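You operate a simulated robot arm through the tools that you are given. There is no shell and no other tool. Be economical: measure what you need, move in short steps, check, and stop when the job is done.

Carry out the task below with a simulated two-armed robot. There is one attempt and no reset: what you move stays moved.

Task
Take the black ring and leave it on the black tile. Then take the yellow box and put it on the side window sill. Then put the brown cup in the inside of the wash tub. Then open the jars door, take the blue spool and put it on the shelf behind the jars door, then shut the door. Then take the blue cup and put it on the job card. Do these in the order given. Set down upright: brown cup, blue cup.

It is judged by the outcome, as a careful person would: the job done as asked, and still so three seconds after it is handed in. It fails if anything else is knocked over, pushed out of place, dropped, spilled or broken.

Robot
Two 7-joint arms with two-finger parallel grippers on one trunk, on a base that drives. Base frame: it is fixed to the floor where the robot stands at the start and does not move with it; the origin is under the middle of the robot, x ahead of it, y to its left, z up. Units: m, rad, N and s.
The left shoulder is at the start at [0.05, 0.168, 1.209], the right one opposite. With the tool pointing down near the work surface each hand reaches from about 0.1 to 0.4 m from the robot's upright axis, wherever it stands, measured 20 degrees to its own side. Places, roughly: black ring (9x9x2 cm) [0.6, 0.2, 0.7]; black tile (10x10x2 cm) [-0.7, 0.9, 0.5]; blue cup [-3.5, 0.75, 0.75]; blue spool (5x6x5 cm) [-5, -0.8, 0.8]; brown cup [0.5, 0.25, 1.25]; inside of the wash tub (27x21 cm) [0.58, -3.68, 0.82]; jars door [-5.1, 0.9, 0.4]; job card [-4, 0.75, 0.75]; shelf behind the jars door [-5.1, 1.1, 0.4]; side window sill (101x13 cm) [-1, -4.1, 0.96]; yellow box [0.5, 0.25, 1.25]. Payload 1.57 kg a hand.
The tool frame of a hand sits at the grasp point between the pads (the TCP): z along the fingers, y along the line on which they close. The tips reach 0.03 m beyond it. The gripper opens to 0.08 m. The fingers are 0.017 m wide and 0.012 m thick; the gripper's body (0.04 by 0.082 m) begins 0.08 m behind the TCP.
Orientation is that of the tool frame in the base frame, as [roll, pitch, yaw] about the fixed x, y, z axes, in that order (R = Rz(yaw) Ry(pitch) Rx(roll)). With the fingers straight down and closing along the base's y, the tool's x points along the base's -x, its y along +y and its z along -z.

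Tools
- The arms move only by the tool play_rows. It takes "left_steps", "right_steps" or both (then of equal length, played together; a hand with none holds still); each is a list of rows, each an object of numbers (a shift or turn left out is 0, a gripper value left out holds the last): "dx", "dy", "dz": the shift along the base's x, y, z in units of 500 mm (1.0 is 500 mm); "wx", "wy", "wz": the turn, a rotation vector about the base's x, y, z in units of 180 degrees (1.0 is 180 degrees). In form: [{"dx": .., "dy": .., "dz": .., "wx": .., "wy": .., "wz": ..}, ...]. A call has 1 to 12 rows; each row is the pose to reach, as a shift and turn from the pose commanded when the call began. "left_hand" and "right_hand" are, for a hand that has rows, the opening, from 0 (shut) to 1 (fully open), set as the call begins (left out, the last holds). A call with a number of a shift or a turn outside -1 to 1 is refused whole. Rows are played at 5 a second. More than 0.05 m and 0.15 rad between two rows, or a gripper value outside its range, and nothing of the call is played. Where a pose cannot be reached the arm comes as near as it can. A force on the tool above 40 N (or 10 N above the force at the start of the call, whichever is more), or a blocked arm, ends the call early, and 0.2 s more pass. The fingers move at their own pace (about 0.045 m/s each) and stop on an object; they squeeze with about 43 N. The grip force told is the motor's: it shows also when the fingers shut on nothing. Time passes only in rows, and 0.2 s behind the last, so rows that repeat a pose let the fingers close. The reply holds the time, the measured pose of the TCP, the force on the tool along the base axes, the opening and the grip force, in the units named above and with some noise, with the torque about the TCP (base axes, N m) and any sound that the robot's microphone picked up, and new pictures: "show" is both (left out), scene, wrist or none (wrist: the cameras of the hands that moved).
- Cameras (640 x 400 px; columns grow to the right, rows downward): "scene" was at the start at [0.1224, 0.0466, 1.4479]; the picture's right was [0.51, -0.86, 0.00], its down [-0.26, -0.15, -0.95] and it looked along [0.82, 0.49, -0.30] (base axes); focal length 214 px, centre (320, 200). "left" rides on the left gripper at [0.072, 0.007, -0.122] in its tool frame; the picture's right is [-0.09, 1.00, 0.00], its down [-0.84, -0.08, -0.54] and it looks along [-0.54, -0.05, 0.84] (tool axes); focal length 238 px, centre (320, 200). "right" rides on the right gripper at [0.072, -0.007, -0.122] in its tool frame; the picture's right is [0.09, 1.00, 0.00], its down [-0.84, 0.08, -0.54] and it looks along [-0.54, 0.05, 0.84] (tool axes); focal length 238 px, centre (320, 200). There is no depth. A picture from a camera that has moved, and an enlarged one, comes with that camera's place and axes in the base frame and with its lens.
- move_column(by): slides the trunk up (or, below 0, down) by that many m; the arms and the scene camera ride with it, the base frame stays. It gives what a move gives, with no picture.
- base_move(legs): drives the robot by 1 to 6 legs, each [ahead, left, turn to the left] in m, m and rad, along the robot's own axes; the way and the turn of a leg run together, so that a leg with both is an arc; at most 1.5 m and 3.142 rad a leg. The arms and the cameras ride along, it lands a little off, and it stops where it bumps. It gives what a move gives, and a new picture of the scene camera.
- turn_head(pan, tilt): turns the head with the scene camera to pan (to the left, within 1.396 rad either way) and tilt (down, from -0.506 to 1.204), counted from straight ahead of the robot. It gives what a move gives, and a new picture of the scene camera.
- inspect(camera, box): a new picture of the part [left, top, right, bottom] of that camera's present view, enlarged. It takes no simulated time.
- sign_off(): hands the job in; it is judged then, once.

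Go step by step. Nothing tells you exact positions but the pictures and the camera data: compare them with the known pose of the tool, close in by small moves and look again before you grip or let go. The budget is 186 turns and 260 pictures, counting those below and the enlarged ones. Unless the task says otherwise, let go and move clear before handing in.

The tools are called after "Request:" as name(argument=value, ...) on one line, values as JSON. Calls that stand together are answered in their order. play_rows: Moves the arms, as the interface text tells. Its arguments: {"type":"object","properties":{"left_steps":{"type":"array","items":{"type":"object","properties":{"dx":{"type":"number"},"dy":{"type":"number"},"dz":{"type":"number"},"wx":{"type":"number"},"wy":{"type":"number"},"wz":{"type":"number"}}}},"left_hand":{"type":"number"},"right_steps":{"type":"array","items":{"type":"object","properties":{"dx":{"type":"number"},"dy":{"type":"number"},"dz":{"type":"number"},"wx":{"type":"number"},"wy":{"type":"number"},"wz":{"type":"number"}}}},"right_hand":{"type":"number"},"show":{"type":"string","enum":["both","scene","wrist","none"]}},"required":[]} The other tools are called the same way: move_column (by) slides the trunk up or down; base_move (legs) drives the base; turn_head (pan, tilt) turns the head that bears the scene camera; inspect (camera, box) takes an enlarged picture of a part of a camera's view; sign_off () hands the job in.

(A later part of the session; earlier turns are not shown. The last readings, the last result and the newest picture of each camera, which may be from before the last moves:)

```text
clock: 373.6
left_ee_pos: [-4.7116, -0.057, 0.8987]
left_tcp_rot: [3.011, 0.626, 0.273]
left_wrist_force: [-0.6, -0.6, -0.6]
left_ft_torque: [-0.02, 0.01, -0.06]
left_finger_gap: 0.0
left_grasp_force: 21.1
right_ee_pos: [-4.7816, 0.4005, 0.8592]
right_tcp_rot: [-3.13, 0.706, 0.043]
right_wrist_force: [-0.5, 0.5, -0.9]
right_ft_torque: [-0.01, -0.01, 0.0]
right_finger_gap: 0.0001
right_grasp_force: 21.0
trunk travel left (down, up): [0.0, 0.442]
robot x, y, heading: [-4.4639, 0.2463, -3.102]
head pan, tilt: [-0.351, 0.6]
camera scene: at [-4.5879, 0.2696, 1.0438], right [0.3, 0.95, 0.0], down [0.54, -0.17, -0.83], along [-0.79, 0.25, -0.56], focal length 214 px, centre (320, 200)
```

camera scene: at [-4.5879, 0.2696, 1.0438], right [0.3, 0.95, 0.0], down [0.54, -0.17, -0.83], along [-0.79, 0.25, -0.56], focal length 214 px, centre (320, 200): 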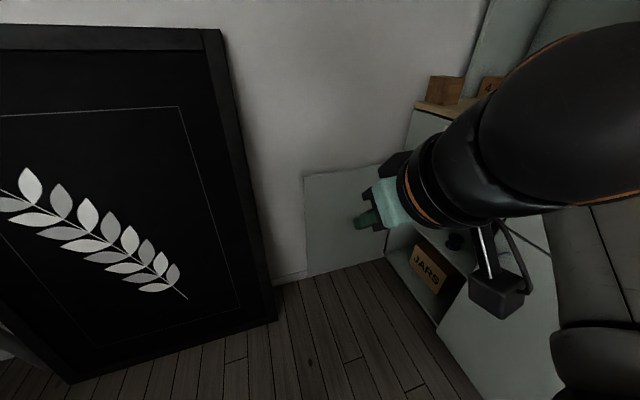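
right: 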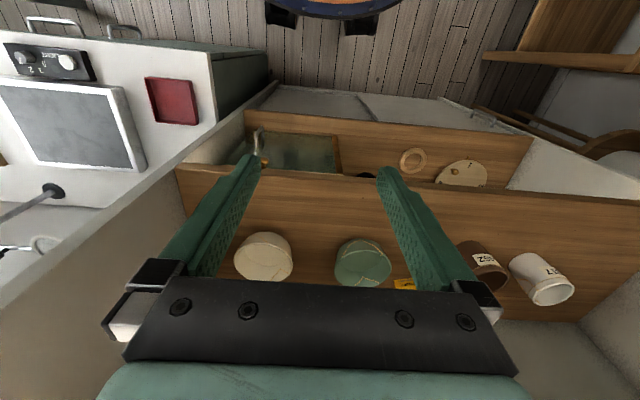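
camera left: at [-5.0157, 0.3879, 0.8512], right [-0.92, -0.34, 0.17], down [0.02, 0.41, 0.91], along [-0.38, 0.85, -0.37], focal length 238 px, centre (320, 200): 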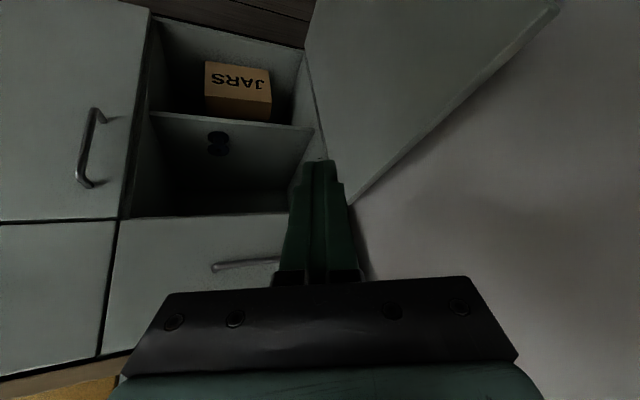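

There is a small gap behind the door (its handle). I'll turn the right hand to point +y with its jaws across the door's thickness, so open jaws can straddle the top edge.

Request:
play_rows(right_steps=[{"wz": -0.045}, {"wz": -0.09}, {"wz": -0.135}, {"wz": -0.18}, {"wz": -0.225}, {"wz": -0.27}, {"wz": -0.315}, {"wz": -0.36}, {"wz": -0.405}, {"wz": -0.45}, {"wz": -0.49}], right_hand=0.5, show="none")

Request:
base_move(legs=[[0.26, 0.02, 0]])

```text
clock: 376.0
left_ee_pos: [-4.7115, -0.0561, 0.8995]
left_tcp_rot: [3.011, 0.625, 0.274]
left_wrist_force: [1.0, -0.5, 0.0]
left_ft_torque: [0.01, 0.0, -0.01]
left_finger_gap: 0.0
left_grasp_force: 20.9
right_ee_pos: [-4.7845, 0.3981, 0.8573]
right_tcp_rot: [-3.127, 0.706, -1.498]
right_wrist_force: [0.2, 0.9, 0.2]
right_ft_torque: [0.02, 0.01, 0.0]
right_finger_gap: 0.0402
right_grasp_force: 0.1
trunk travel left (down, up): [0.0, 0.442]
robot x, y, heading: [-4.4703, 0.2469, -3.097]
head pan, tilt: [-0.351, 0.6]
```

```text
clock: 377.9
left_ee_pos: [-4.9696, -0.0878, 0.8987]
left_tcp_rot: [3.012, 0.625, 0.278]
left_wrist_force: [-0.9, -0.1, -0.2]
left_ft_torque: [-0.01, 0.0, -0.03]
left_finger_gap: 0.0
left_grasp_force: 21.2
right_ee_pos: [-5.0466, 0.3658, 0.8582]
right_tcp_rot: [-3.129, 0.705, -1.491]
right_wrist_force: [-0.1, 0.1, 0.8]
right_ft_torque: [-0.01, -0.01, -0.03]
right_finger_gap: 0.0399
right_grasp_force: 0.0
trunk travel left (down, up): [0.0, 0.442]
robot x, y, heading: [-4.7271, 0.2154, -3.098]
head pan, tilt: [-0.351, 0.6]
camera scene: at [-4.848, 0.2377, 1.0438], right [0.3, 0.95, 0.0], down [0.54, -0.17, -0.83], along [-0.79, 0.25, -0.56], focal length 214 px, centre (320, 200)
```

scene: 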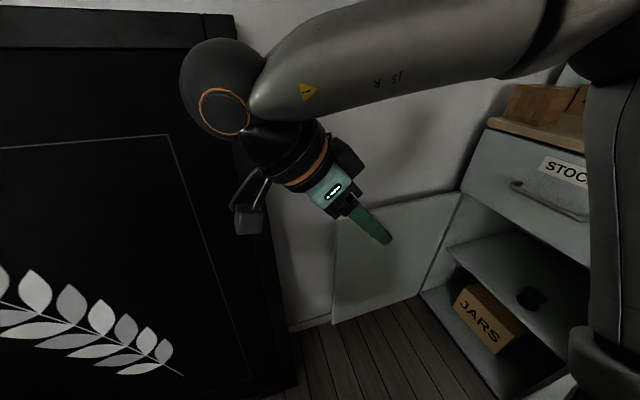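

Move the right hand over toward the door top and look with its camera.

Request:
play_rows(right_steps=[{"dx": -0.05, "dy": 0.06, "dz": -0.02}, {"dx": -0.11, "dy": 0.12, "dz": -0.06}, {"dx": -0.17, "dy": 0.18, "dz": -0.1}, {"dx": -0.23, "dy": 0.24, "dz": -0.14}, {"dx": -0.29, "dy": 0.3, "dz": -0.18}, {"dx": -0.36, "dy": 0.36, "dz": -0.22}, {"dx": -0.41, "dy": 0.37, "dz": -0.24}], show="both")

```text
refused: row 6 steps farther than a row can; nothing moved
```

Request:
play_rows(right_steps=[{"dx": -0.05, "dy": 0.06, "dz": -0.02}, {"dx": -0.1, "dy": 0.12, "dz": -0.06}, {"dx": -0.15, "dy": 0.18, "dz": -0.1}, {"dx": -0.2, "dy": 0.24, "dz": -0.14}, {"dx": -0.26, "dy": 0.3, "dz": -0.18}, {"dx": -0.31, "dy": 0.36, "dz": -0.22}, {"dx": -0.36, "dy": 0.37, "dz": -0.25}, {"dx": -0.41, "dy": 0.37, "dz": -0.27}], show="both")

```text
clock: 379.7
left_ee_pos: [-4.9701, -0.0882, 0.8989]
left_tcp_rot: [3.009, 0.624, 0.277]
left_wrist_force: [-0.1, 0.1, -0.9]
left_ft_torque: [0.01, 0.03, 0.01]
left_finger_gap: 0.0002
left_grasp_force: 21.5
right_ee_pos: [-5.2511, 0.5516, 0.7243]
right_tcp_rot: [-3.128, 0.706, -1.491]
right_wrist_force: [-0.1, 0.1, 0.2]
right_ft_torque: [0.01, -0.06, 0.04]
right_finger_gap: 0.0401
right_grasp_force: 0.1
trunk travel left (down, up): [0.0, 0.442]
robot x, y, heading: [-4.7249, 0.2105, -3.094]
head pan, tilt: [-0.351, 0.6]
camera scene: at [-4.848, 0.2378, 1.0438], right [0.3, 0.95, 0.0], down [0.54, -0.17, -0.83], along [-0.79, 0.25, -0.56], focal length 214 px, centre (320, 200)
camera right: at [-5.235, 0.4173, 0.77], right [-0.99, -0.14, -0.07], down [-0.11, 0.28, 0.95], along [-0.11, 0.95, -0.29], focal length 238 px, centre (320, 200)
```

scene: 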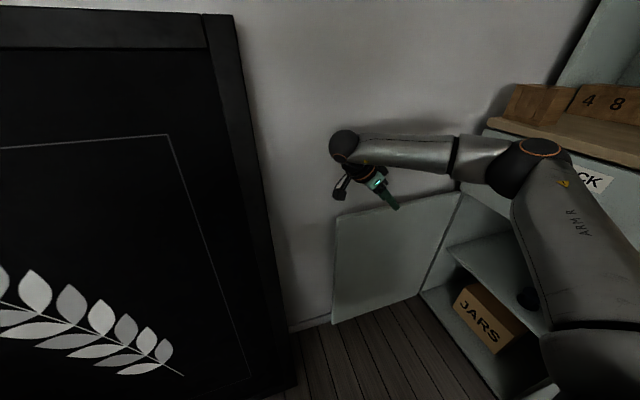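
right: 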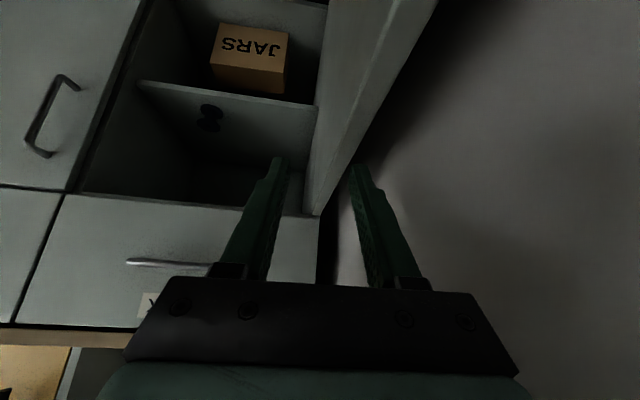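

Clear view: the door top at x≈-5.29 lies between the jaws with room behind it. Move over it, straddle it, and draw it along its arc.

Request:
play_rows(right_steps=[{"dx": -0.04}, {"dx": -0.075}, {"dx": -0.075, "dz": -0.06}, {"dx": -0.075, "dz": -0.12}, {"dx": -0.075, "dz": -0.165}], show="wrist")

Request:
play_rows(right_steps=[{"dx": 0.084, "dy": 0.006, "wz": 0.02}, {"dx": 0.17, "dy": 0.024, "wz": 0.04}, {"dx": 0.254, "dy": 0.054, "wz": 0.06}, {"dx": 0.332, "dy": 0.096, "wz": 0.08}, {"dx": 0.396, "dy": 0.142, "wz": 0.1}, {"dx": 0.444, "dy": 0.186, "wz": 0.12}], show="scene")

```text
clock: 380.6
left_ee_pos: [-4.969, -0.0897, 0.8981]
left_tcp_rot: [3.012, 0.624, 0.279]
left_wrist_force: [0.1, 0.5, 0.3]
left_ft_torque: [-0.01, -0.02, -0.02]
left_finger_gap: 0.0
left_grasp_force: 21.0
right_ee_pos: [-5.2901, 0.5513, 0.6975]
right_tcp_rot: [3.121, 0.719, -1.516]
right_wrist_force: [0.8, -2.9, 15.9]
right_ft_torque: [0.23, -0.3, -0.06]
right_finger_gap: 0.0395
right_grasp_force: 0.0
trunk travel left (down, up): [0.0, 0.442]
robot x, y, heading: [-4.728, 0.211, -3.098]
head pan, tilt: [-0.351, 0.6]
stopped in row 4 (right hand): the force on the tool passed its limit (the readings are from after the stop); the commanded pose is now the measured one
camera right: at [-5.2731, 0.4166, 0.7401], right [-0.99, -0.14, -0.04], down [-0.08, 0.27, 0.96], along [-0.12, 0.95, -0.28], focal length 238 px, centre (320, 200)
```

right: 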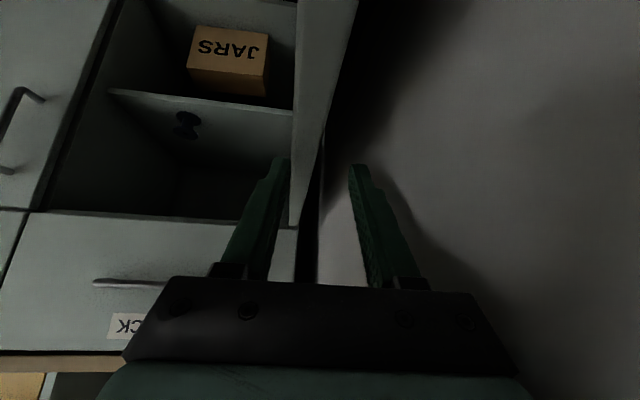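

```text
clock: 382.1
left_ee_pos: [-4.9705, -0.0883, 0.8992]
left_tcp_rot: [3.011, 0.624, 0.278]
left_wrist_force: [0.2, 0.2, 0.5]
left_ft_torque: [-0.02, -0.01, 0.02]
left_finger_gap: 0.0
left_grasp_force: 21.5
right_ee_pos: [-5.0646, 0.6475, 0.6911]
right_tcp_rot: [3.131, 0.716, -1.133]
right_wrist_force: [1.4, 1.2, 1.3]
right_ft_torque: [-0.01, -0.06, -0.05]
right_finger_gap: 0.0422
right_grasp_force: 1.2
trunk travel left (down, up): [0.0, 0.442]
robot x, y, heading: [-4.7256, 0.2156, -3.096]
head pan, tilt: [-0.351, 0.6]
camera scene: at [-4.8481, 0.2379, 1.0438], right [0.3, 0.95, 0.0], down [0.54, -0.17, -0.83], along [-0.79, 0.25, -0.56], focal length 214 px, centre (320, 200)
```

scene: 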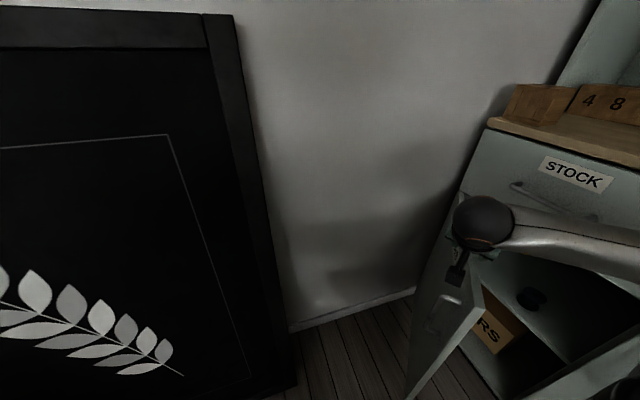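

The door swung to ~45°. Continue the arc to ~25°, then lift clear.

Request:
play_rows(right_steps=[{"dx": 0.035, "dy": 0.04, "wz": 0.015}, {"dx": 0.069, "dy": 0.081, "wz": 0.03}, {"dx": 0.098, "dy": 0.13, "wz": 0.045}, {"dx": 0.123, "dy": 0.177, "wz": 0.06}], show="none")

Request:
play_rows(right_steps=[{"dz": 0.08}, {"dx": -0.02, "dy": -0.04, "dz": 0.16}, {"dx": -0.05, "dy": -0.12, "dz": 0.2}, {"dx": -0.08, "dy": -0.21, "dz": 0.2}, {"dx": -0.08, "dy": -0.3, "dz": 0.2}], show="both")

```text
clock: 383.1
left_ee_pos: [-4.9706, -0.0871, 0.8971]
left_tcp_rot: [3.011, 0.625, 0.277]
left_wrist_force: [-0.2, 0.4, -0.1]
left_ft_torque: [-0.01, -0.02, 0.03]
left_finger_gap: 0.0001
left_grasp_force: 21.2
right_ee_pos: [-5.0043, 0.7352, 0.6904]
right_tcp_rot: [3.132, 0.72, -0.941]
right_wrist_force: [2.2, 0.2, 5.9]
right_ft_torque: [0.29, -0.12, -0.13]
right_finger_gap: 0.0419
right_grasp_force: 1.4
right hand out of reach, approached as far as the arm can: row 2
trunk travel left (down, up): [0.0, 0.442]
robot x, y, heading: [-4.7244, 0.2106, -3.094]
head pan, tilt: [-0.351, 0.6]
```

```text
clock: 384.2
left_ee_pos: [-4.971, -0.0891, 0.8993]
left_tcp_rot: [3.01, 0.625, 0.276]
left_wrist_force: [0.2, 1.0, 0.2]
left_ft_torque: [-0.05, 0.02, 0.0]
left_finger_gap: 0.0
left_grasp_force: 21.3
right_ee_pos: [-5.046, 0.5841, 0.7949]
right_tcp_rot: [3.131, 0.714, -0.947]
right_wrist_force: [-1.0, 0.7, 0.3]
right_ft_torque: [0.0, 0.03, 0.03]
right_finger_gap: 0.0399
right_grasp_force: 0.0
trunk travel left (down, up): [0.0, 0.442]
robot x, y, heading: [-4.7272, 0.2103, -3.096]
head pan, tilt: [-0.351, 0.6]
camera scene: at [-4.848, 0.2377, 1.0438], right [0.3, 0.95, 0.0], down [0.54, -0.17, -0.83], along [-0.79, 0.25, -0.56], focal length 214 px, centre (320, 200)
camera right: at [-4.9618, 0.4792, 0.8396], right [-0.76, -0.64, -0.05], down [-0.22, 0.18, 0.96], along [-0.61, 0.74, -0.28], focal length 238 px, centre (320, 200)
```

scene: 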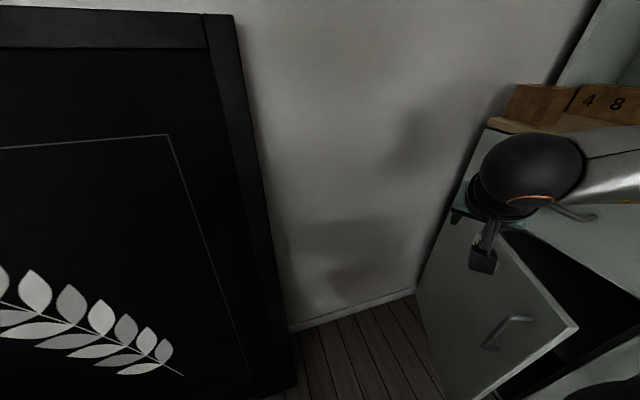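
right: 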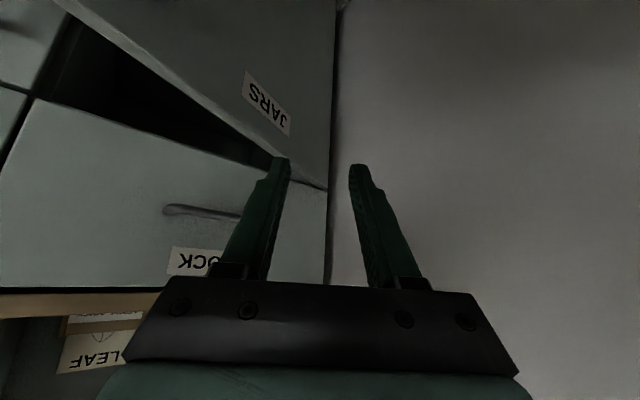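

Door ~28° ajar. Close the fingers, lower in front of its outer face left of the handle, and push it shut.

Request:
play_rows(right_steps=[{"dx": 0.02, "dy": -0.04, "dz": -0.08}, {"dx": 0.03, "dy": -0.04, "dz": -0.16}, {"dx": 0.03, "dy": -0.04, "dz": -0.24}, {"dx": 0.03, "dy": -0.02, "dz": -0.32}, {"dx": 0.03, "dy": 0.0, "dz": -0.4}, {"dx": 0.03, "dy": 0.08, "dz": -0.42}, {"dx": 0.03, "dy": 0.16, "dz": -0.42}, {"dx": 0.03, "dy": 0.24, "dz": -0.42}, {"dx": 0.03, "dy": 0.32, "dz": -0.42}, {"dx": 0.03, "dy": 0.4, "dz": -0.42}, {"dx": 0.03, "dy": 0.46, "dz": -0.42}, {"dx": 0.03, "dy": 0.5, "dz": -0.42}], right_hand=0, show="scene")

```text
clock: 386.9
left_ee_pos: [-4.9698, -0.0903, 0.8986]
left_tcp_rot: [3.011, 0.626, 0.279]
left_wrist_force: [-0.2, 0.7, 1.4]
left_ft_torque: [0.01, -0.01, 0.04]
left_finger_gap: 0.0003
left_grasp_force: 21.0
right_ee_pos: [-5.029, 0.83, 0.5802]
right_tcp_rot: [3.125, 0.712, -0.942]
right_wrist_force: [6.3, -13.0, 6.3]
right_ft_torque: [-0.06, -0.05, -0.06]
right_finger_gap: 0.0
right_grasp_force: 21.3
right hand out of reach, approached as far as the arm can: row 1, 2, 3, 4, 5, 6
trunk travel left (down, up): [0.0, 0.442]
robot x, y, heading: [-4.7265, 0.2144, -3.095]
head pan, tilt: [-0.351, 0.6]
camera scene: at [-4.8476, 0.2366, 1.0441], right [0.3, 0.95, 0.0], down [0.54, -0.17, -0.83], along [-0.79, 0.25, -0.56], focal length 214 px, centre (320, 200)
```

scene: 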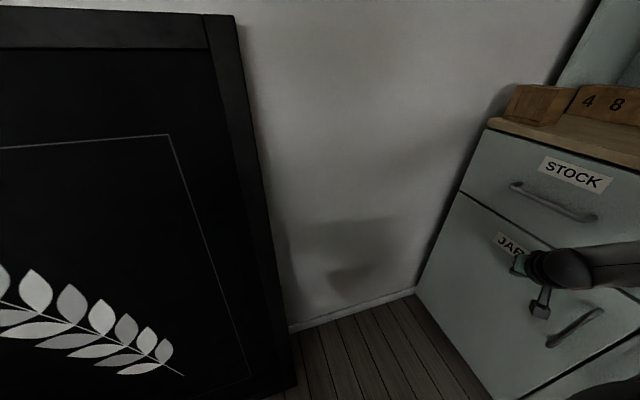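

It looks shut. Give a last small push, withdraw, and check.

Request:
play_rows(right_steps=[{"dy": 0.02}, {"dy": 0.03}, {"dy": -0.04}, {"dy": -0.12, "dz": 0.02}, {"dy": -0.2, "dz": 0.08}, {"dy": -0.28, "dz": 0.16}, {"dx": 0.05, "dy": -0.34, "dz": 0.24}, {"dx": 0.1, "dy": -0.4, "dz": 0.32}, {"dx": 0.15, "dy": -0.44, "dz": 0.4}, {"dx": 0.2, "dy": -0.48, "dz": 0.48}], show="none")

Request:
base_move(legs=[[-0.3, 0, 0], [0, 0, -1.55]])

Request:
turn_head(pan=0.4, tilt=0.6)

```text
refused: row 6 steps farther than a row can; nothing moved
```

```text
clock: 388.1
left_ee_pos: [-4.8572, -0.084, 0.898]
left_tcp_rot: [3.013, 0.624, 0.282]
left_wrist_force: [0.3, 0.4, 0.4]
left_ft_torque: [-0.01, 0.01, 0.0]
left_finger_gap: 0.0002
left_grasp_force: 21.3
right_ee_pos: [-4.9339, 0.827, 0.584]
right_tcp_rot: [3.085, 0.715, -0.939]
right_wrist_force: [-0.6, -0.4, -0.7]
right_ft_torque: [0.0, 0.01, -0.01]
right_finger_gap: 0.0
right_grasp_force: 21.7
trunk travel left (down, up): [0.0, 0.442]
robot x, y, heading: [-4.616, 0.2207, -3.095]
head pan, tilt: [-0.351, 0.6]
stopped in leg 1: the force on the tool passed its limit (the readings are from after the stop); the commanded pose is now the measured one
camera scene: at [-4.737, 0.2423, 1.0438], right [0.3, 0.95, 0.0], down [0.54, -0.17, -0.83], along [-0.79, 0.25, -0.56], focal length 214 px, centre (320, 200)
```

scene: 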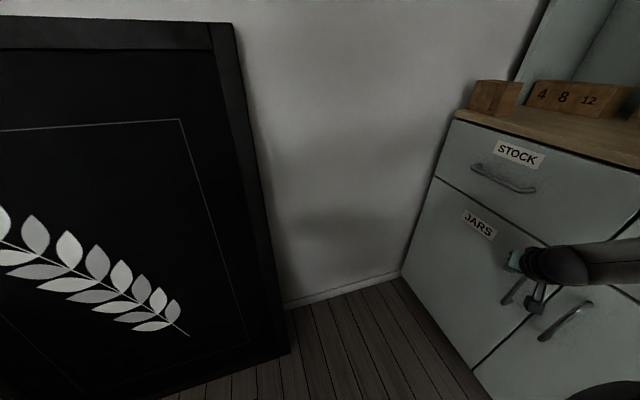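

```text
clock: 389.2
left_ee_pos: [-4.859, -0.084, 0.8971]
left_tcp_rot: [3.012, 0.624, 0.282]
left_wrist_force: [0.0, 1.4, 0.9]
left_ft_torque: [-0.01, -0.02, -0.01]
left_finger_gap: 0.0
left_grasp_force: 21.5
right_ee_pos: [-4.9331, 0.8282, 0.5845]
right_tcp_rot: [3.087, 0.716, -0.939]
right_wrist_force: [-0.4, -0.5, -0.9]
right_ft_torque: [0.03, 0.02, 0.0]
right_finger_gap: 0.0
right_grasp_force: 22.1
trunk travel left (down, up): [0.0, 0.442]
robot x, y, heading: [-4.6171, 0.2242, -3.09]
head pan, tilt: [0.4, 0.6]
camera scene: at [-4.7323, 0.1777, 1.0438], right [-0.43, 0.9, 0.0], down [0.51, 0.24, -0.83], along [-0.74, -0.36, -0.56], focal length 214 px, centre (320, 200)
```

scene: 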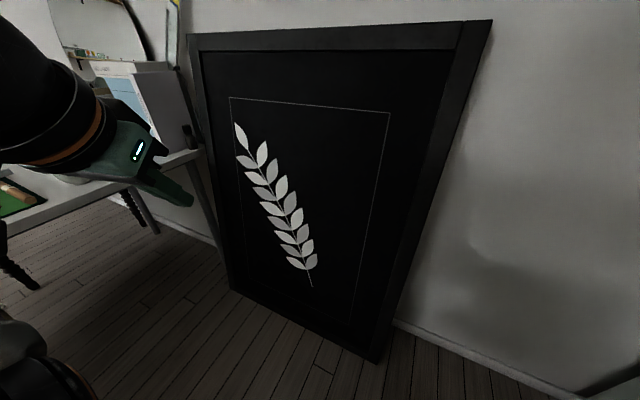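

The retreat rows were refused and the base slid the hand to the handle, stopped by force; the door looks flush shut. Now withdraw the hand properly.

Request:
play_rows(right_steps=[{"dx": -0.02, "dy": -0.04}, {"dx": -0.02, "dy": -0.12}, {"dx": -0.02, "dy": -0.2, "dz": 0.04}, {"dy": -0.26, "dz": 0.1}, {"dx": 0.03, "dy": -0.32, "dz": 0.16}, {"dx": 0.06, "dy": -0.38, "dz": 0.22}, {"dx": 0.09, "dy": -0.44, "dz": 0.28}, {"dx": 0.12, "dy": -0.5, "dz": 0.34}, {"dx": 0.15, "dy": -0.54, "dz": 0.4}, {"dx": 0.18, "dy": -0.56, "dz": 0.46}], show="none")

```text
clock: 391.4
left_ee_pos: [-4.8585, -0.0843, 0.8984]
left_tcp_rot: [3.011, 0.625, 0.283]
left_wrist_force: [-0.3, 0.9, 0.1]
left_ft_torque: [0.0, 0.0, -0.04]
left_finger_gap: 0.0
left_grasp_force: 20.9
right_ee_pos: [-4.8698, 0.5528, 0.8653]
right_tcp_rot: [3.089, 0.714, -0.939]
right_wrist_force: [-0.7, 0.2, -0.3]
right_ft_torque: [-0.01, 0.01, -0.05]
right_finger_gap: 0.0
right_grasp_force: 21.1
right hand out of reach, approached as far as the arm can: row 5, 6, 7, 8, 9, 10
trunk travel left (down, up): [0.0, 0.442]
robot x, y, heading: [-4.6126, 0.2189, -3.093]
head pan, tilt: [0.4, 0.6]
```

Next, the blue cup. Raise the trunk a little, face +y, and slide right along the desk.

Request:
move_column(by=0.15)

Request:
base_move(legs=[[0, 0, -1.62], [0, -0.65, 0]])

Request:
turn_head(pan=-0.2, tilt=0.5)

```text
clock: 393.2
left_ee_pos: [-4.8575, -0.085, 1.048]
left_tcp_rot: [3.012, 0.624, 0.283]
left_wrist_force: [0.1, -0.4, 0.6]
left_ft_torque: [-0.04, 0.02, -0.04]
left_finger_gap: 0.0
left_grasp_force: 21.2
right_ee_pos: [-4.8714, 0.553, 1.0151]
right_tcp_rot: [3.089, 0.714, -0.94]
right_wrist_force: [-0.4, -0.6, 0.9]
right_ft_torque: [0.02, 0.01, -0.01]
right_finger_gap: 0.0
right_grasp_force: 21.1
trunk travel left (down, up): [-0.15, 0.292]
robot x, y, heading: [-4.6153, 0.2209, -3.098]
head pan, tilt: [0.4, 0.6]
```

```text
clock: 400.9
left_ee_pos: [-4.2356, 0.4686, 1.0484]
left_tcp_rot: [3.011, 0.625, -1.362]
left_wrist_force: [0.8, 0.1, -0.2]
left_ft_torque: [0.0, -0.01, -0.03]
left_finger_gap: 0.0
left_grasp_force: 20.9
right_ee_pos: [-3.5993, 0.4346, 1.0153]
right_tcp_rot: [3.087, 0.714, -2.582]
right_wrist_force: [0.5, -0.3, 0.2]
right_ft_torque: [0.0, -0.02, 0.01]
right_finger_gap: 0.0
right_grasp_force: 21.0
trunk travel left (down, up): [-0.15, 0.292]
robot x, y, heading: [-3.9428, 0.2053, 1.547]
head pan, tilt: [0.4, 0.6]
camera scene: at [-3.9797, 0.3248, 1.1938], right [0.93, 0.37, 0.0], down [0.21, -0.53, -0.83], along [-0.3, 0.77, -0.56], focal length 214 px, centre (320, 200)
```

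scene: 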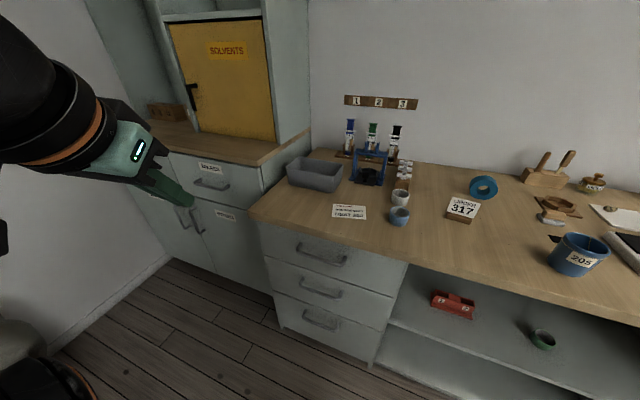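

```text
clock: 401.9
left_ee_pos: [-4.2359, 0.4685, 1.0485]
left_tcp_rot: [3.012, 0.627, -1.36]
left_wrist_force: [1.8, 0.1, -0.5]
left_ft_torque: [0.01, 0.0, 0.01]
left_finger_gap: 0.0002
left_grasp_force: 21.2
right_ee_pos: [-3.5988, 0.4357, 1.0149]
right_tcp_rot: [3.087, 0.714, -2.582]
right_wrist_force: [-1.0, -0.4, 0.3]
right_ft_torque: [-0.02, 0.01, -0.02]
right_finger_gap: 0.0
right_grasp_force: 21.9
trunk travel left (down, up): [-0.15, 0.292]
robot x, y, heading: [-3.9503, 0.2015, 1.549]
head pan, tilt: [-0.201, 0.499]
camera scene: at [-3.9272, 0.3313, 1.2029], right [0.98, -0.22, 0.0], down [-0.11, -0.47, -0.88], along [0.19, 0.86, -0.48], focal length 214 px, centre (320, 200)
```

scene: 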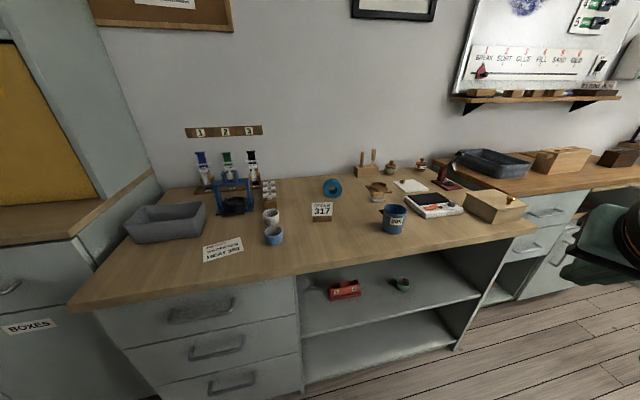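

Request:
inspect(camera="scene", box=[190, 170, 430, 290])

```text
2.67 times, centred on (310, 230) of scene
camera zoom: at [-3.9272, 0.3313, 1.2029], right [0.98, -0.22, 0.0], down [-0.11, -0.47, -0.88], along [0.19, 0.86, -0.48], focal length 572 px, centre (347, 120)
```

zoom: 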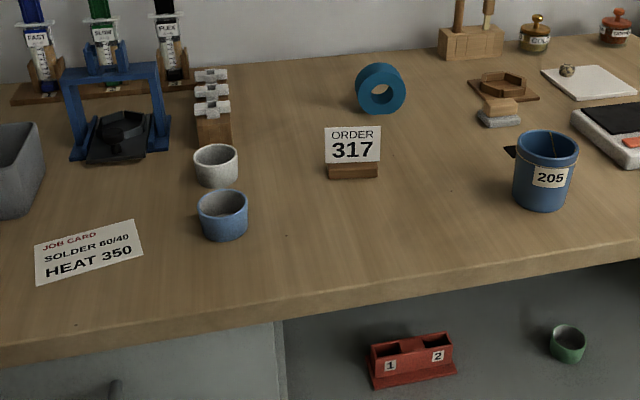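

The JOB CARD lies at about [-4.10, 0.85]; the blue cup is the "205" at [-3.58, 0.815], desk z≈0.79. Level the left hand, open it and slide to the cup.

Request:
play_rows(left_steps=[{"wx": 0.019, "wy": -0.0074, "wz": -0.0305}, {"wx": 0.038, "wy": -0.0148, "wz": -0.061}, {"wx": 0.0568, "wy": -0.0222, "wz": -0.0914}], left_hand=1.0, show="none")

Request:
base_move(legs=[[0.04, -0.63, 0.022]])

Request:
inspect(camera="left", box=[0, 0, 640, 400])

```text
clock: 402.6
left_ee_pos: [-4.2367, 0.4677, 1.0488]
left_tcp_rot: [3.126, 0.796, -1.576]
left_wrist_force: [0.3, -0.7, 0.2]
left_ft_torque: [-0.02, -0.02, -0.05]
left_finger_gap: 0.0682
left_grasp_force: 0.1
right_ee_pos: [-3.6001, 0.4361, 1.0148]
right_tcp_rot: [3.087, 0.713, -2.58]
right_wrist_force: [0.4, 0.7, 0.2]
right_ft_torque: [0.02, 0.0, -0.01]
right_finger_gap: 0.0003
right_grasp_force: 21.2
trunk travel left (down, up): [-0.15, 0.292]
robot x, y, heading: [-3.9487, 0.2018, 1.553]
head pan, tilt: [-0.201, 0.499]
```

```text
clock: 406.1
left_ee_pos: [-3.6229, 0.4938, 1.0489]
left_tcp_rot: [3.127, 0.795, -1.545]
left_wrist_force: [-0.2, 0.7, 0.2]
left_ft_torque: [-0.01, 0.01, -0.04]
left_finger_gap: 0.0798
left_grasp_force: 0.1
right_ee_pos: [-2.9852, 0.4784, 1.0157]
right_tcp_rot: [3.089, 0.715, -2.553]
right_wrist_force: [0.4, 0.0, 0.1]
right_ft_torque: [0.01, 0.02, 0.0]
right_finger_gap: 0.0001
right_grasp_force: 21.7
trunk travel left (down, up): [-0.15, 0.292]
robot x, y, heading: [-3.33, 0.238, 1.574]
head pan, tilt: [-0.201, 0.499]
camera scene: at [-3.3102, 0.3654, 1.2029], right [0.98, -0.19, 0.0], down [-0.09, -0.47, -0.88], along [0.17, 0.86, -0.48], focal length 214 px, centre (320, 200)
```

scene: 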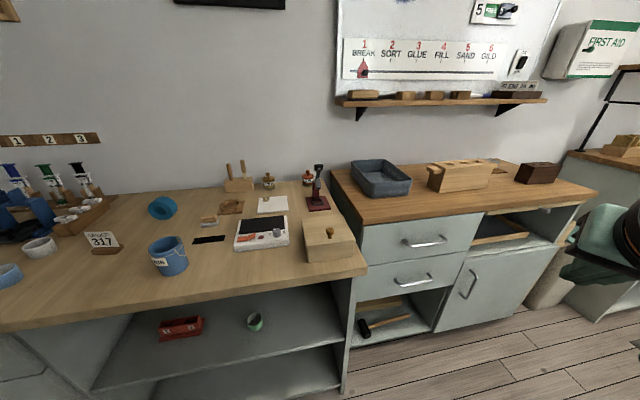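

```text
1.00 times, centred on (320, 200) of left
camera zoom: at [-3.624, 0.3554, 1.0829], right [-1.0, 0.03, 0.08], down [0.08, 0.2, 0.98], along [0.01, 0.98, -0.2], focal length 238 px, centre (320, 200)
```

zoom: 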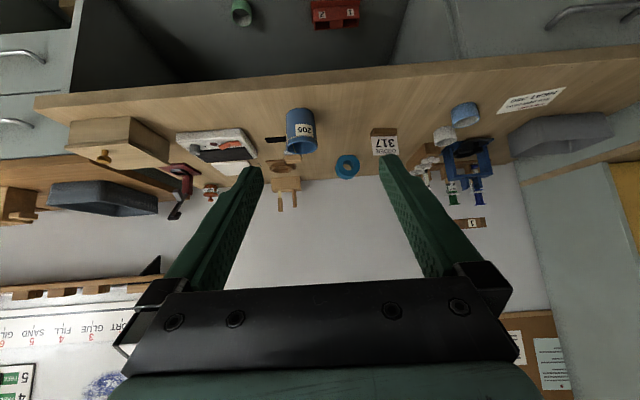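

Cup axis triangulates to [-3.589, 0.807], mid z≈0.84. Approach diagonally to just short of it.

Request:
play_rows(left_steps=[{"dx": 0.02, "dy": 0.07, "dz": -0.03}, {"dx": 0.04, "dy": 0.14, "dz": -0.06}, {"dx": 0.06, "dy": 0.21, "dz": -0.1}, {"dx": 0.068, "dy": 0.28, "dz": -0.15}, {"dx": 0.068, "dy": 0.35, "dz": -0.2}, {"dx": 0.068, "dy": 0.42, "dz": -0.24}], show="wrist")

```text
clock: 407.5
left_ee_pos: [-3.5888, 0.7005, 0.9282]
left_tcp_rot: [3.125, 0.794, -1.544]
left_wrist_force: [-0.3, 0.3, 0.2]
left_ft_torque: [0.02, 0.05, 0.01]
left_finger_gap: 0.08
left_grasp_force: 0.1
right_ee_pos: [-2.9861, 0.4791, 1.0145]
right_tcp_rot: [3.087, 0.713, -2.553]
right_wrist_force: [-0.1, -0.5, 0.1]
right_ft_torque: [0.01, -0.03, 0.01]
right_finger_gap: 0.0
right_grasp_force: 21.6
trunk travel left (down, up): [-0.15, 0.292]
robot x, y, heading: [-3.3262, 0.2345, 1.577]
head pan, tilt: [-0.201, 0.499]
camera left: at [-3.5902, 0.5636, 0.9625], right [-1.0, 0.03, 0.08], down [0.08, 0.2, 0.98], along [0.01, 0.98, -0.2], focal length 238 px, centre (320, 200)
```

left: 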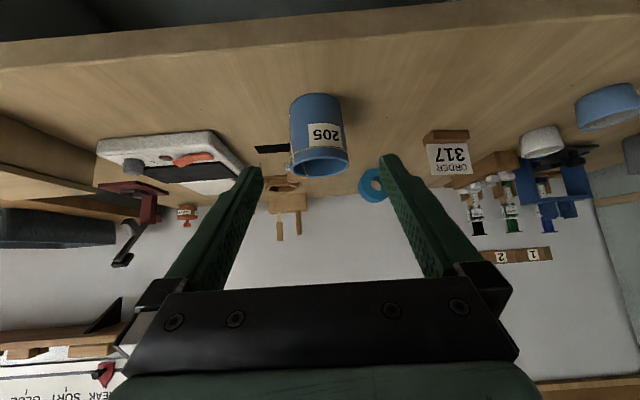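

Well aligned (rim centre at [-3.591, 0.816, 0.867], desk 0.805). Close in and grip.

Request:
play_rows(left_steps=[{"dy": 0.075, "dz": -0.055}, {"dy": 0.15, "dz": -0.11}, {"dy": 0.225, "dz": -0.164}], show="wrist")

```text
clock: 408.3
left_ee_pos: [-3.595, 0.8169, 0.8462]
left_tcp_rot: [3.125, 0.794, -1.544]
left_wrist_force: [-0.9, 0.7, -0.2]
left_ft_torque: [-0.04, -0.01, 0.02]
left_finger_gap: 0.0801
left_grasp_force: 0.1
right_ee_pos: [-2.9855, 0.4778, 1.0156]
right_tcp_rot: [3.088, 0.713, -2.554]
right_wrist_force: [-0.1, -0.3, 0.4]
right_ft_torque: [0.02, 0.0, 0.03]
right_finger_gap: 0.0
right_grasp_force: 21.6
trunk travel left (down, up): [-0.15, 0.292]
robot x, y, heading: [-3.3299, 0.2417, 1.576]
head pan, tilt: [-0.201, 0.499]
camera left: at [-3.5963, 0.6785, 0.8804], right [-1.0, 0.03, 0.08], down [0.08, 0.2, 0.98], along [0.01, 0.98, -0.2], focal length 238 px, centre (320, 200)
```

left: 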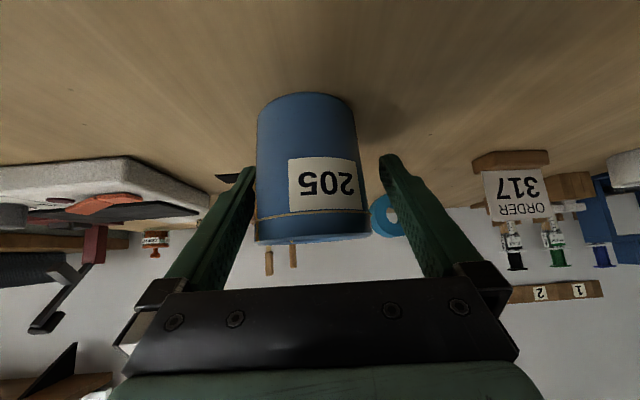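

Shift 5 mm to centre, then close and lift.

Request:
play_rows(left_steps=[{"dx": 0.01}, {"dx": 0.01}], show="none")

Request:
play_rows(left_steps=[{}, {}, {}, {}], left_hand=0, show="none")

Request:
play_rows(left_steps=[{"dz": 0.03}, {"dz": 0.1}, {"dz": 0.18}, {"dz": 0.26}], show="wrist")

```text
clock: 408.9
left_ee_pos: [-3.5865, 0.816, 0.8457]
left_tcp_rot: [3.125, 0.795, -1.545]
left_wrist_force: [0.5, -0.1, 0.2]
left_ft_torque: [0.02, 0.01, -0.01]
left_finger_gap: 0.0798
left_grasp_force: 0.1
right_ee_pos: [-2.9854, 0.4784, 1.0152]
right_tcp_rot: [3.088, 0.714, -2.553]
right_wrist_force: [-0.1, -0.3, 0.0]
right_ft_torque: [0.02, 0.01, -0.01]
right_finger_gap: 0.0
right_grasp_force: 21.7
trunk travel left (down, up): [-0.15, 0.292]
robot x, y, heading: [-3.3319, 0.2378, 1.579]
head pan, tilt: [-0.201, 0.499]
```

```text
clock: 409.9
left_ee_pos: [-3.5887, 0.8155, 0.8464]
left_tcp_rot: [3.127, 0.792, -1.544]
left_wrist_force: [-0.5, 0.0, 0.6]
left_ft_torque: [0.01, 0.05, 0.0]
left_finger_gap: 0.0602
left_grasp_force: 39.7
right_ee_pos: [-2.986, 0.4798, 1.0147]
right_tcp_rot: [3.087, 0.713, -2.555]
right_wrist_force: [0.0, 0.4, 0.1]
right_ft_torque: [0.0, -0.01, 0.01]
right_finger_gap: 0.0
right_grasp_force: 21.1
trunk travel left (down, up): [-0.15, 0.292]
robot x, y, heading: [-3.329, 0.2378, 1.573]
head pan, tilt: [-0.201, 0.499]
```

```text
clock: 410.9
left_ee_pos: [-3.5872, 0.8162, 0.9783]
left_tcp_rot: [3.127, 0.792, -1.544]
left_wrist_force: [0.5, -0.7, -0.5]
left_ft_torque: [-0.02, -0.01, -0.02]
left_finger_gap: 0.0595
left_grasp_force: 43.0
right_ee_pos: [-2.9852, 0.4778, 1.014]
right_tcp_rot: [3.086, 0.715, -2.552]
right_wrist_force: [-0.1, 0.2, 0.1]
right_ft_torque: [0.0, -0.01, 0.02]
right_finger_gap: 0.0
right_grasp_force: 21.2
trunk travel left (down, up): [-0.15, 0.292]
robot x, y, heading: [-3.3307, 0.2381, 1.58]
head pan, tilt: [-0.201, 0.499]
camera left: at [-3.5872, 0.6787, 1.0138], right [-1.0, 0.03, 0.08], down [0.08, 0.2, 0.98], along [0.01, 0.98, -0.21], focal length 238 px, centre (320, 200)
```

left: 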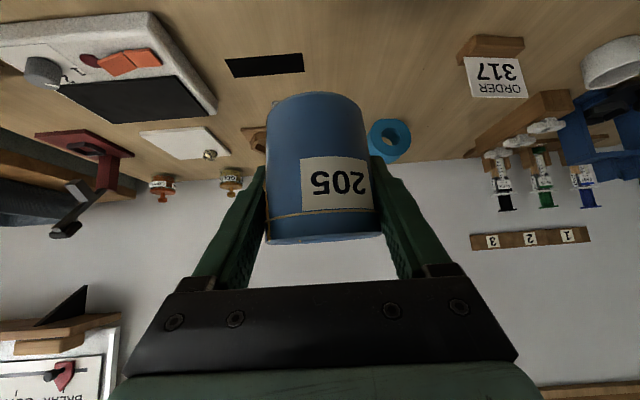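

Cup held upright. Back off slightly and slide left to the card, then look.

Request:
base_move(legs=[[-0.12, 0, 0], [0, 0.5, 0]])

Request:
inspect(camera="left", box=[0, 0, 640, 400])

```text
clock: 414.7
left_ee_pos: [-4.0884, 0.6959, 0.979]
left_tcp_rot: [3.127, 0.793, -1.544]
left_wrist_force: [-0.4, 0.3, -0.7]
left_ft_torque: [-0.02, -0.01, -0.02]
left_finger_gap: 0.0598
left_grasp_force: 43.0
right_ee_pos: [-3.4871, 0.3575, 1.0156]
right_tcp_rot: [3.087, 0.715, -2.55]
right_wrist_force: [0.7, 0.0, -0.4]
right_ft_torque: [-0.03, 0.0, -0.01]
right_finger_gap: 0.0
right_grasp_force: 20.8
trunk travel left (down, up): [-0.15, 0.292]
robot x, y, heading: [-3.8309, 0.114, 1.577]
head pan, tilt: [-0.201, 0.499]
camera scene: at [-3.8117, 0.2448, 1.2029], right [0.98, -0.19, 0.0], down [-0.09, -0.47, -0.88], along [0.17, 0.86, -0.48], focal length 214 px, centre (320, 200)
```

scene: 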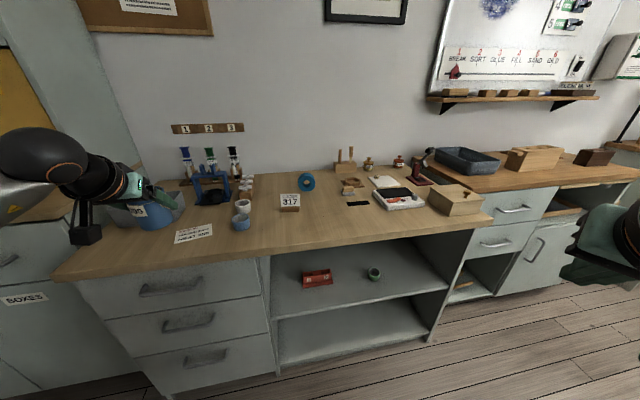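

```text
1.00 times, centred on (320, 200) of left
camera zoom: at [-4.0892, 0.5577, 1.0135], right [-1.0, 0.03, 0.08], down [0.08, 0.2, 0.98], along [0.01, 0.98, -0.2], focal length 238 px, centre (320, 200)
```

zoom: 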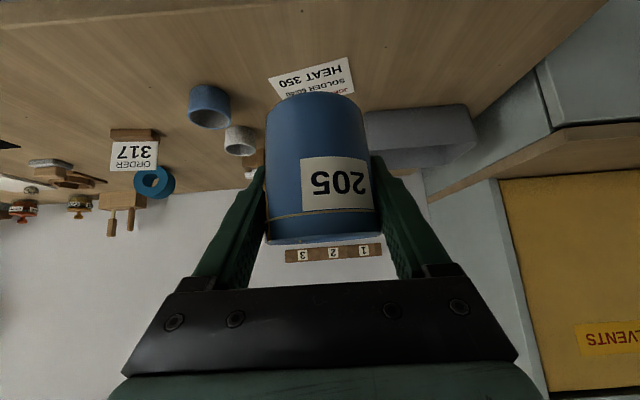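

Card centre at [-4.089, 0.823]. Drive forward 12.5 cm and lower.

Request:
base_move(legs=[[0.127, 0, 0]])

Request:
play_rows(left_steps=[{"dz": -0.08}, {"dz": -0.16}, {"dz": -0.22}], show="both")

```text
clock: 416.0
left_ee_pos: [-4.0883, 0.8247, 0.9795]
left_tcp_rot: [3.128, 0.793, -1.542]
left_wrist_force: [0.2, 0.3, -1.0]
left_ft_torque: [-0.02, -0.02, 0.05]
left_finger_gap: 0.0597
left_grasp_force: 42.8
right_ee_pos: [-3.4866, 0.4867, 1.0137]
right_tcp_rot: [3.086, 0.715, -2.552]
right_wrist_force: [-0.3, 0.3, -0.3]
right_ft_torque: [-0.01, 0.03, 0.01]
right_finger_gap: 0.0
right_grasp_force: 21.3
trunk travel left (down, up): [-0.15, 0.292]
robot x, y, heading: [-3.8313, 0.2442, 1.578]
head pan, tilt: [-0.201, 0.499]
camera scene: at [-3.8125, 0.373, 1.2028], right [0.98, -0.19, 0.0], down [-0.09, -0.47, -0.88], along [0.17, 0.86, -0.48], focal length 214 px, centre (320, 200)
```

scene: 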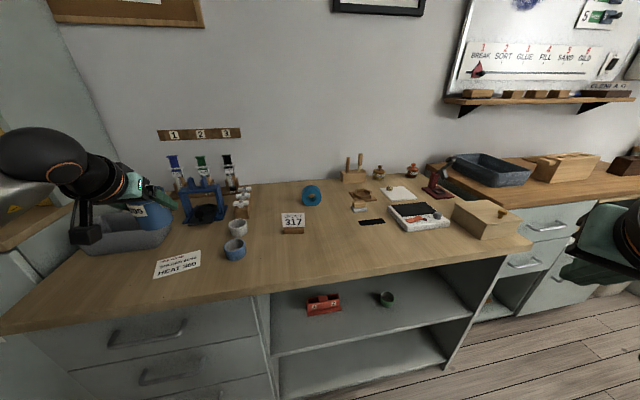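

```text
clock: 416.8
left_ee_pos: [-4.0889, 0.8222, 0.8676]
left_tcp_rot: [3.128, 0.794, -1.542]
left_wrist_force: [0.7, 0.0, -2.0]
left_ft_torque: [-0.01, 0.02, 0.0]
left_finger_gap: 0.0595
left_grasp_force: 43.0
right_ee_pos: [-3.4881, 0.4858, 1.0149]
right_tcp_rot: [3.089, 0.714, -2.552]
right_wrist_force: [0.3, 0.5, 0.2]
right_ft_torque: [0.0, 0.01, -0.03]
right_finger_gap: 0.0001
right_grasp_force: 21.1
trunk travel left (down, up): [-0.15, 0.292]
robot x, y, heading: [-3.8297, 0.2466, 1.577]
head pan, tilt: [-0.201, 0.499]
camera scene: at [-3.8125, 0.3728, 1.2029], right [0.98, -0.19, 0.0], down [-0.09, -0.47, -0.88], along [0.17, 0.86, -0.48], focal length 214 px, centre (320, 200)
camera left: at [-4.0907, 0.6852, 0.9023], right [-1.0, 0.03, 0.08], down [0.08, 0.2, 0.98], along [0.01, 0.98, -0.2], focal length 238 px, centre (320, 200)
```

scene: 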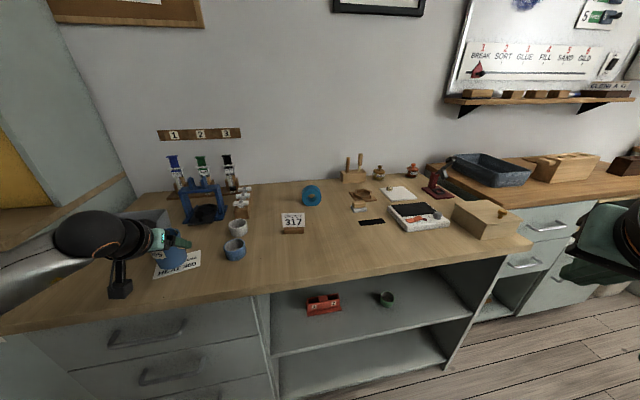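
left: 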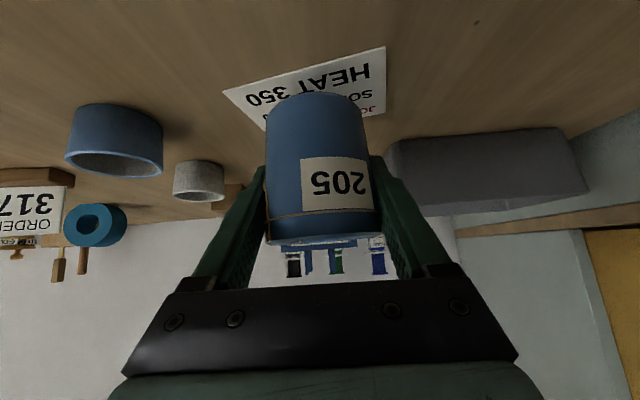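

Centred over the card. Lower the last 2 cm gently.

Request:
play_rows(left_steps=[{"dz": -0.016}, {"dz": -0.028}, {"dz": -0.036}, {"dz": -0.042}], show="wrist")

```text
clock: 417.8
left_ee_pos: [-4.0902, 0.8236, 0.8495]
left_tcp_rot: [3.127, 0.795, -1.544]
left_wrist_force: [0.4, 0.2, -2.1]
left_ft_torque: [-0.01, -0.03, -0.01]
left_finger_gap: 0.0597
left_grasp_force: 42.9
right_ee_pos: [-3.4884, 0.4876, 1.014]
right_tcp_rot: [3.089, 0.715, -2.552]
right_wrist_force: [-0.6, -0.1, 0.0]
right_ft_torque: [-0.01, -0.01, 0.01]
right_finger_gap: 0.0001
right_grasp_force: 21.6
trunk travel left (down, up): [-0.15, 0.292]
robot x, y, heading: [-3.832, 0.2446, 1.58]
head pan, tilt: [-0.201, 0.499]
camera left: at [-4.0908, 0.6853, 0.884], right [-1.0, 0.03, 0.08], down [0.08, 0.2, 0.98], along [0.01, 0.98, -0.2], focal length 238 px, centre (320, 200)
```

left: 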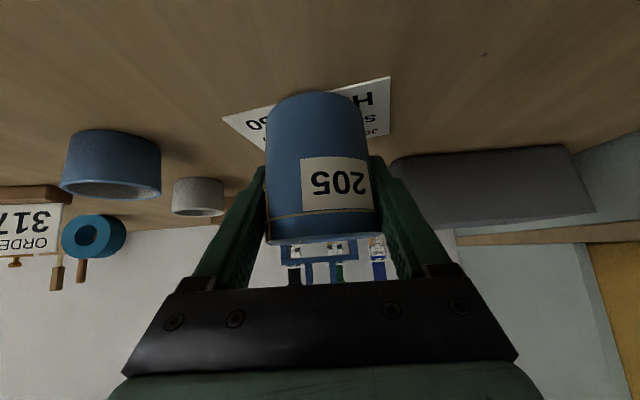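

Request:
play_rows(left_steps=[{"dz": -0.004}, {"dz": -0.008}, {"dz": -0.011}, {"dz": -0.011}], show="none")

```text
clock: 418.8
left_ee_pos: [-4.0882, 0.8244, 0.8466]
left_tcp_rot: [3.13, 0.799, -1.543]
left_wrist_force: [-0.9, 1.4, 12.0]
left_ft_torque: [-0.05, 0.21, 0.0]
left_finger_gap: 0.0596
left_grasp_force: 43.1
right_ee_pos: [-3.4878, 0.4857, 1.0148]
right_tcp_rot: [3.086, 0.713, -2.554]
right_wrist_force: [-0.8, -0.3, 0.8]
right_ft_torque: [0.01, 0.05, -0.03]
right_finger_gap: 0.0003
right_grasp_force: 21.3
trunk travel left (down, up): [-0.15, 0.292]
robot x, y, heading: [-3.8347, 0.2443, 1.58]
head pan, tilt: [-0.201, 0.499]
```

The cup touches the card (12 N). Release and retreat diagonally along the fingers.

Request:
play_rows(left_steps=[{"dz": 0.006}, {"dz": 0.006}, {"dz": 0.006}, {"dz": 0.006}], left_hand=1.0, show="none")

Request:
play_rows(left_steps=[{"dy": -0.04, "dz": 0.04}, {"dy": -0.1, "dz": 0.1}, {"dy": -0.16, "dz": 0.16}, {"dy": -0.23, "dz": 0.23}, {"dy": -0.3, "dz": 0.28}], show="both")

```text
clock: 419.8
left_ee_pos: [-4.0883, 0.8232, 0.8475]
left_tcp_rot: [3.128, 0.794, -1.542]
left_wrist_force: [0.3, 0.0, -0.2]
left_ft_torque: [0.03, -0.03, -0.04]
left_finger_gap: 0.0801
left_grasp_force: 0.0
right_ee_pos: [-3.4874, 0.4871, 1.0147]
right_tcp_rot: [3.088, 0.714, -2.551]
right_wrist_force: [-0.5, 0.7, -0.6]
right_ft_torque: [0.01, 0.03, -0.01]
right_finger_gap: 0.0
right_grasp_force: 21.4
trunk travel left (down, up): [-0.15, 0.292]
robot x, y, heading: [-3.8332, 0.2448, 1.581]
head pan, tilt: [-0.201, 0.499]
```

```text
clock: 421.0
left_ee_pos: [-4.0852, 0.6718, 0.9858]
left_tcp_rot: [3.128, 0.794, -1.543]
left_wrist_force: [-0.3, 0.3, 0.2]
left_ft_torque: [0.01, 0.01, 0.01]
left_finger_gap: 0.08
left_grasp_force: 0.1
right_ee_pos: [-3.4876, 0.486, 1.0152]
right_tcp_rot: [3.087, 0.713, -2.55]
right_wrist_force: [-0.4, -0.2, -0.6]
right_ft_torque: [0.04, 0.0, -0.01]
right_finger_gap: 0.0
right_grasp_force: 20.8
trunk travel left (down, up): [-0.15, 0.292]
robot x, y, heading: [-3.832, 0.2423, 1.574]
head pan, tilt: [-0.201, 0.499]
camera scene: at [-3.8123, 0.3725, 1.2029], right [0.98, -0.19, 0.0], down [-0.09, -0.47, -0.88], along [0.17, 0.86, -0.48], focal length 214 px, centre (320, 200)
camera left: at [-4.0874, 0.5348, 1.0202], right [-1.0, 0.03, 0.08], down [0.08, 0.2, 0.98], along [0.01, 0.98, -0.2], focal length 238 px, centre (320, 200)
```

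scene: 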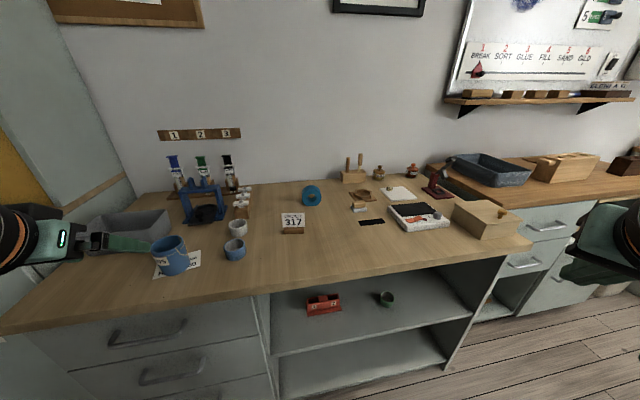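
left: 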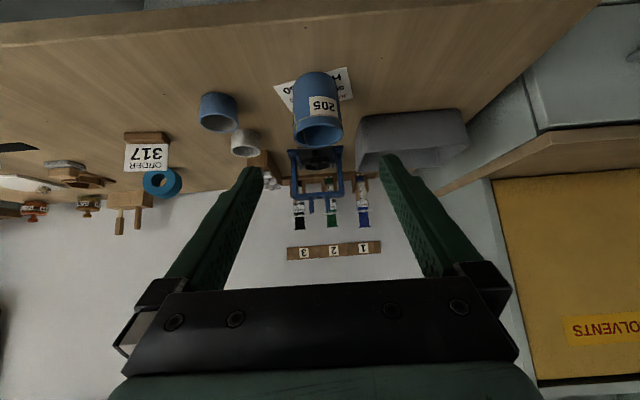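

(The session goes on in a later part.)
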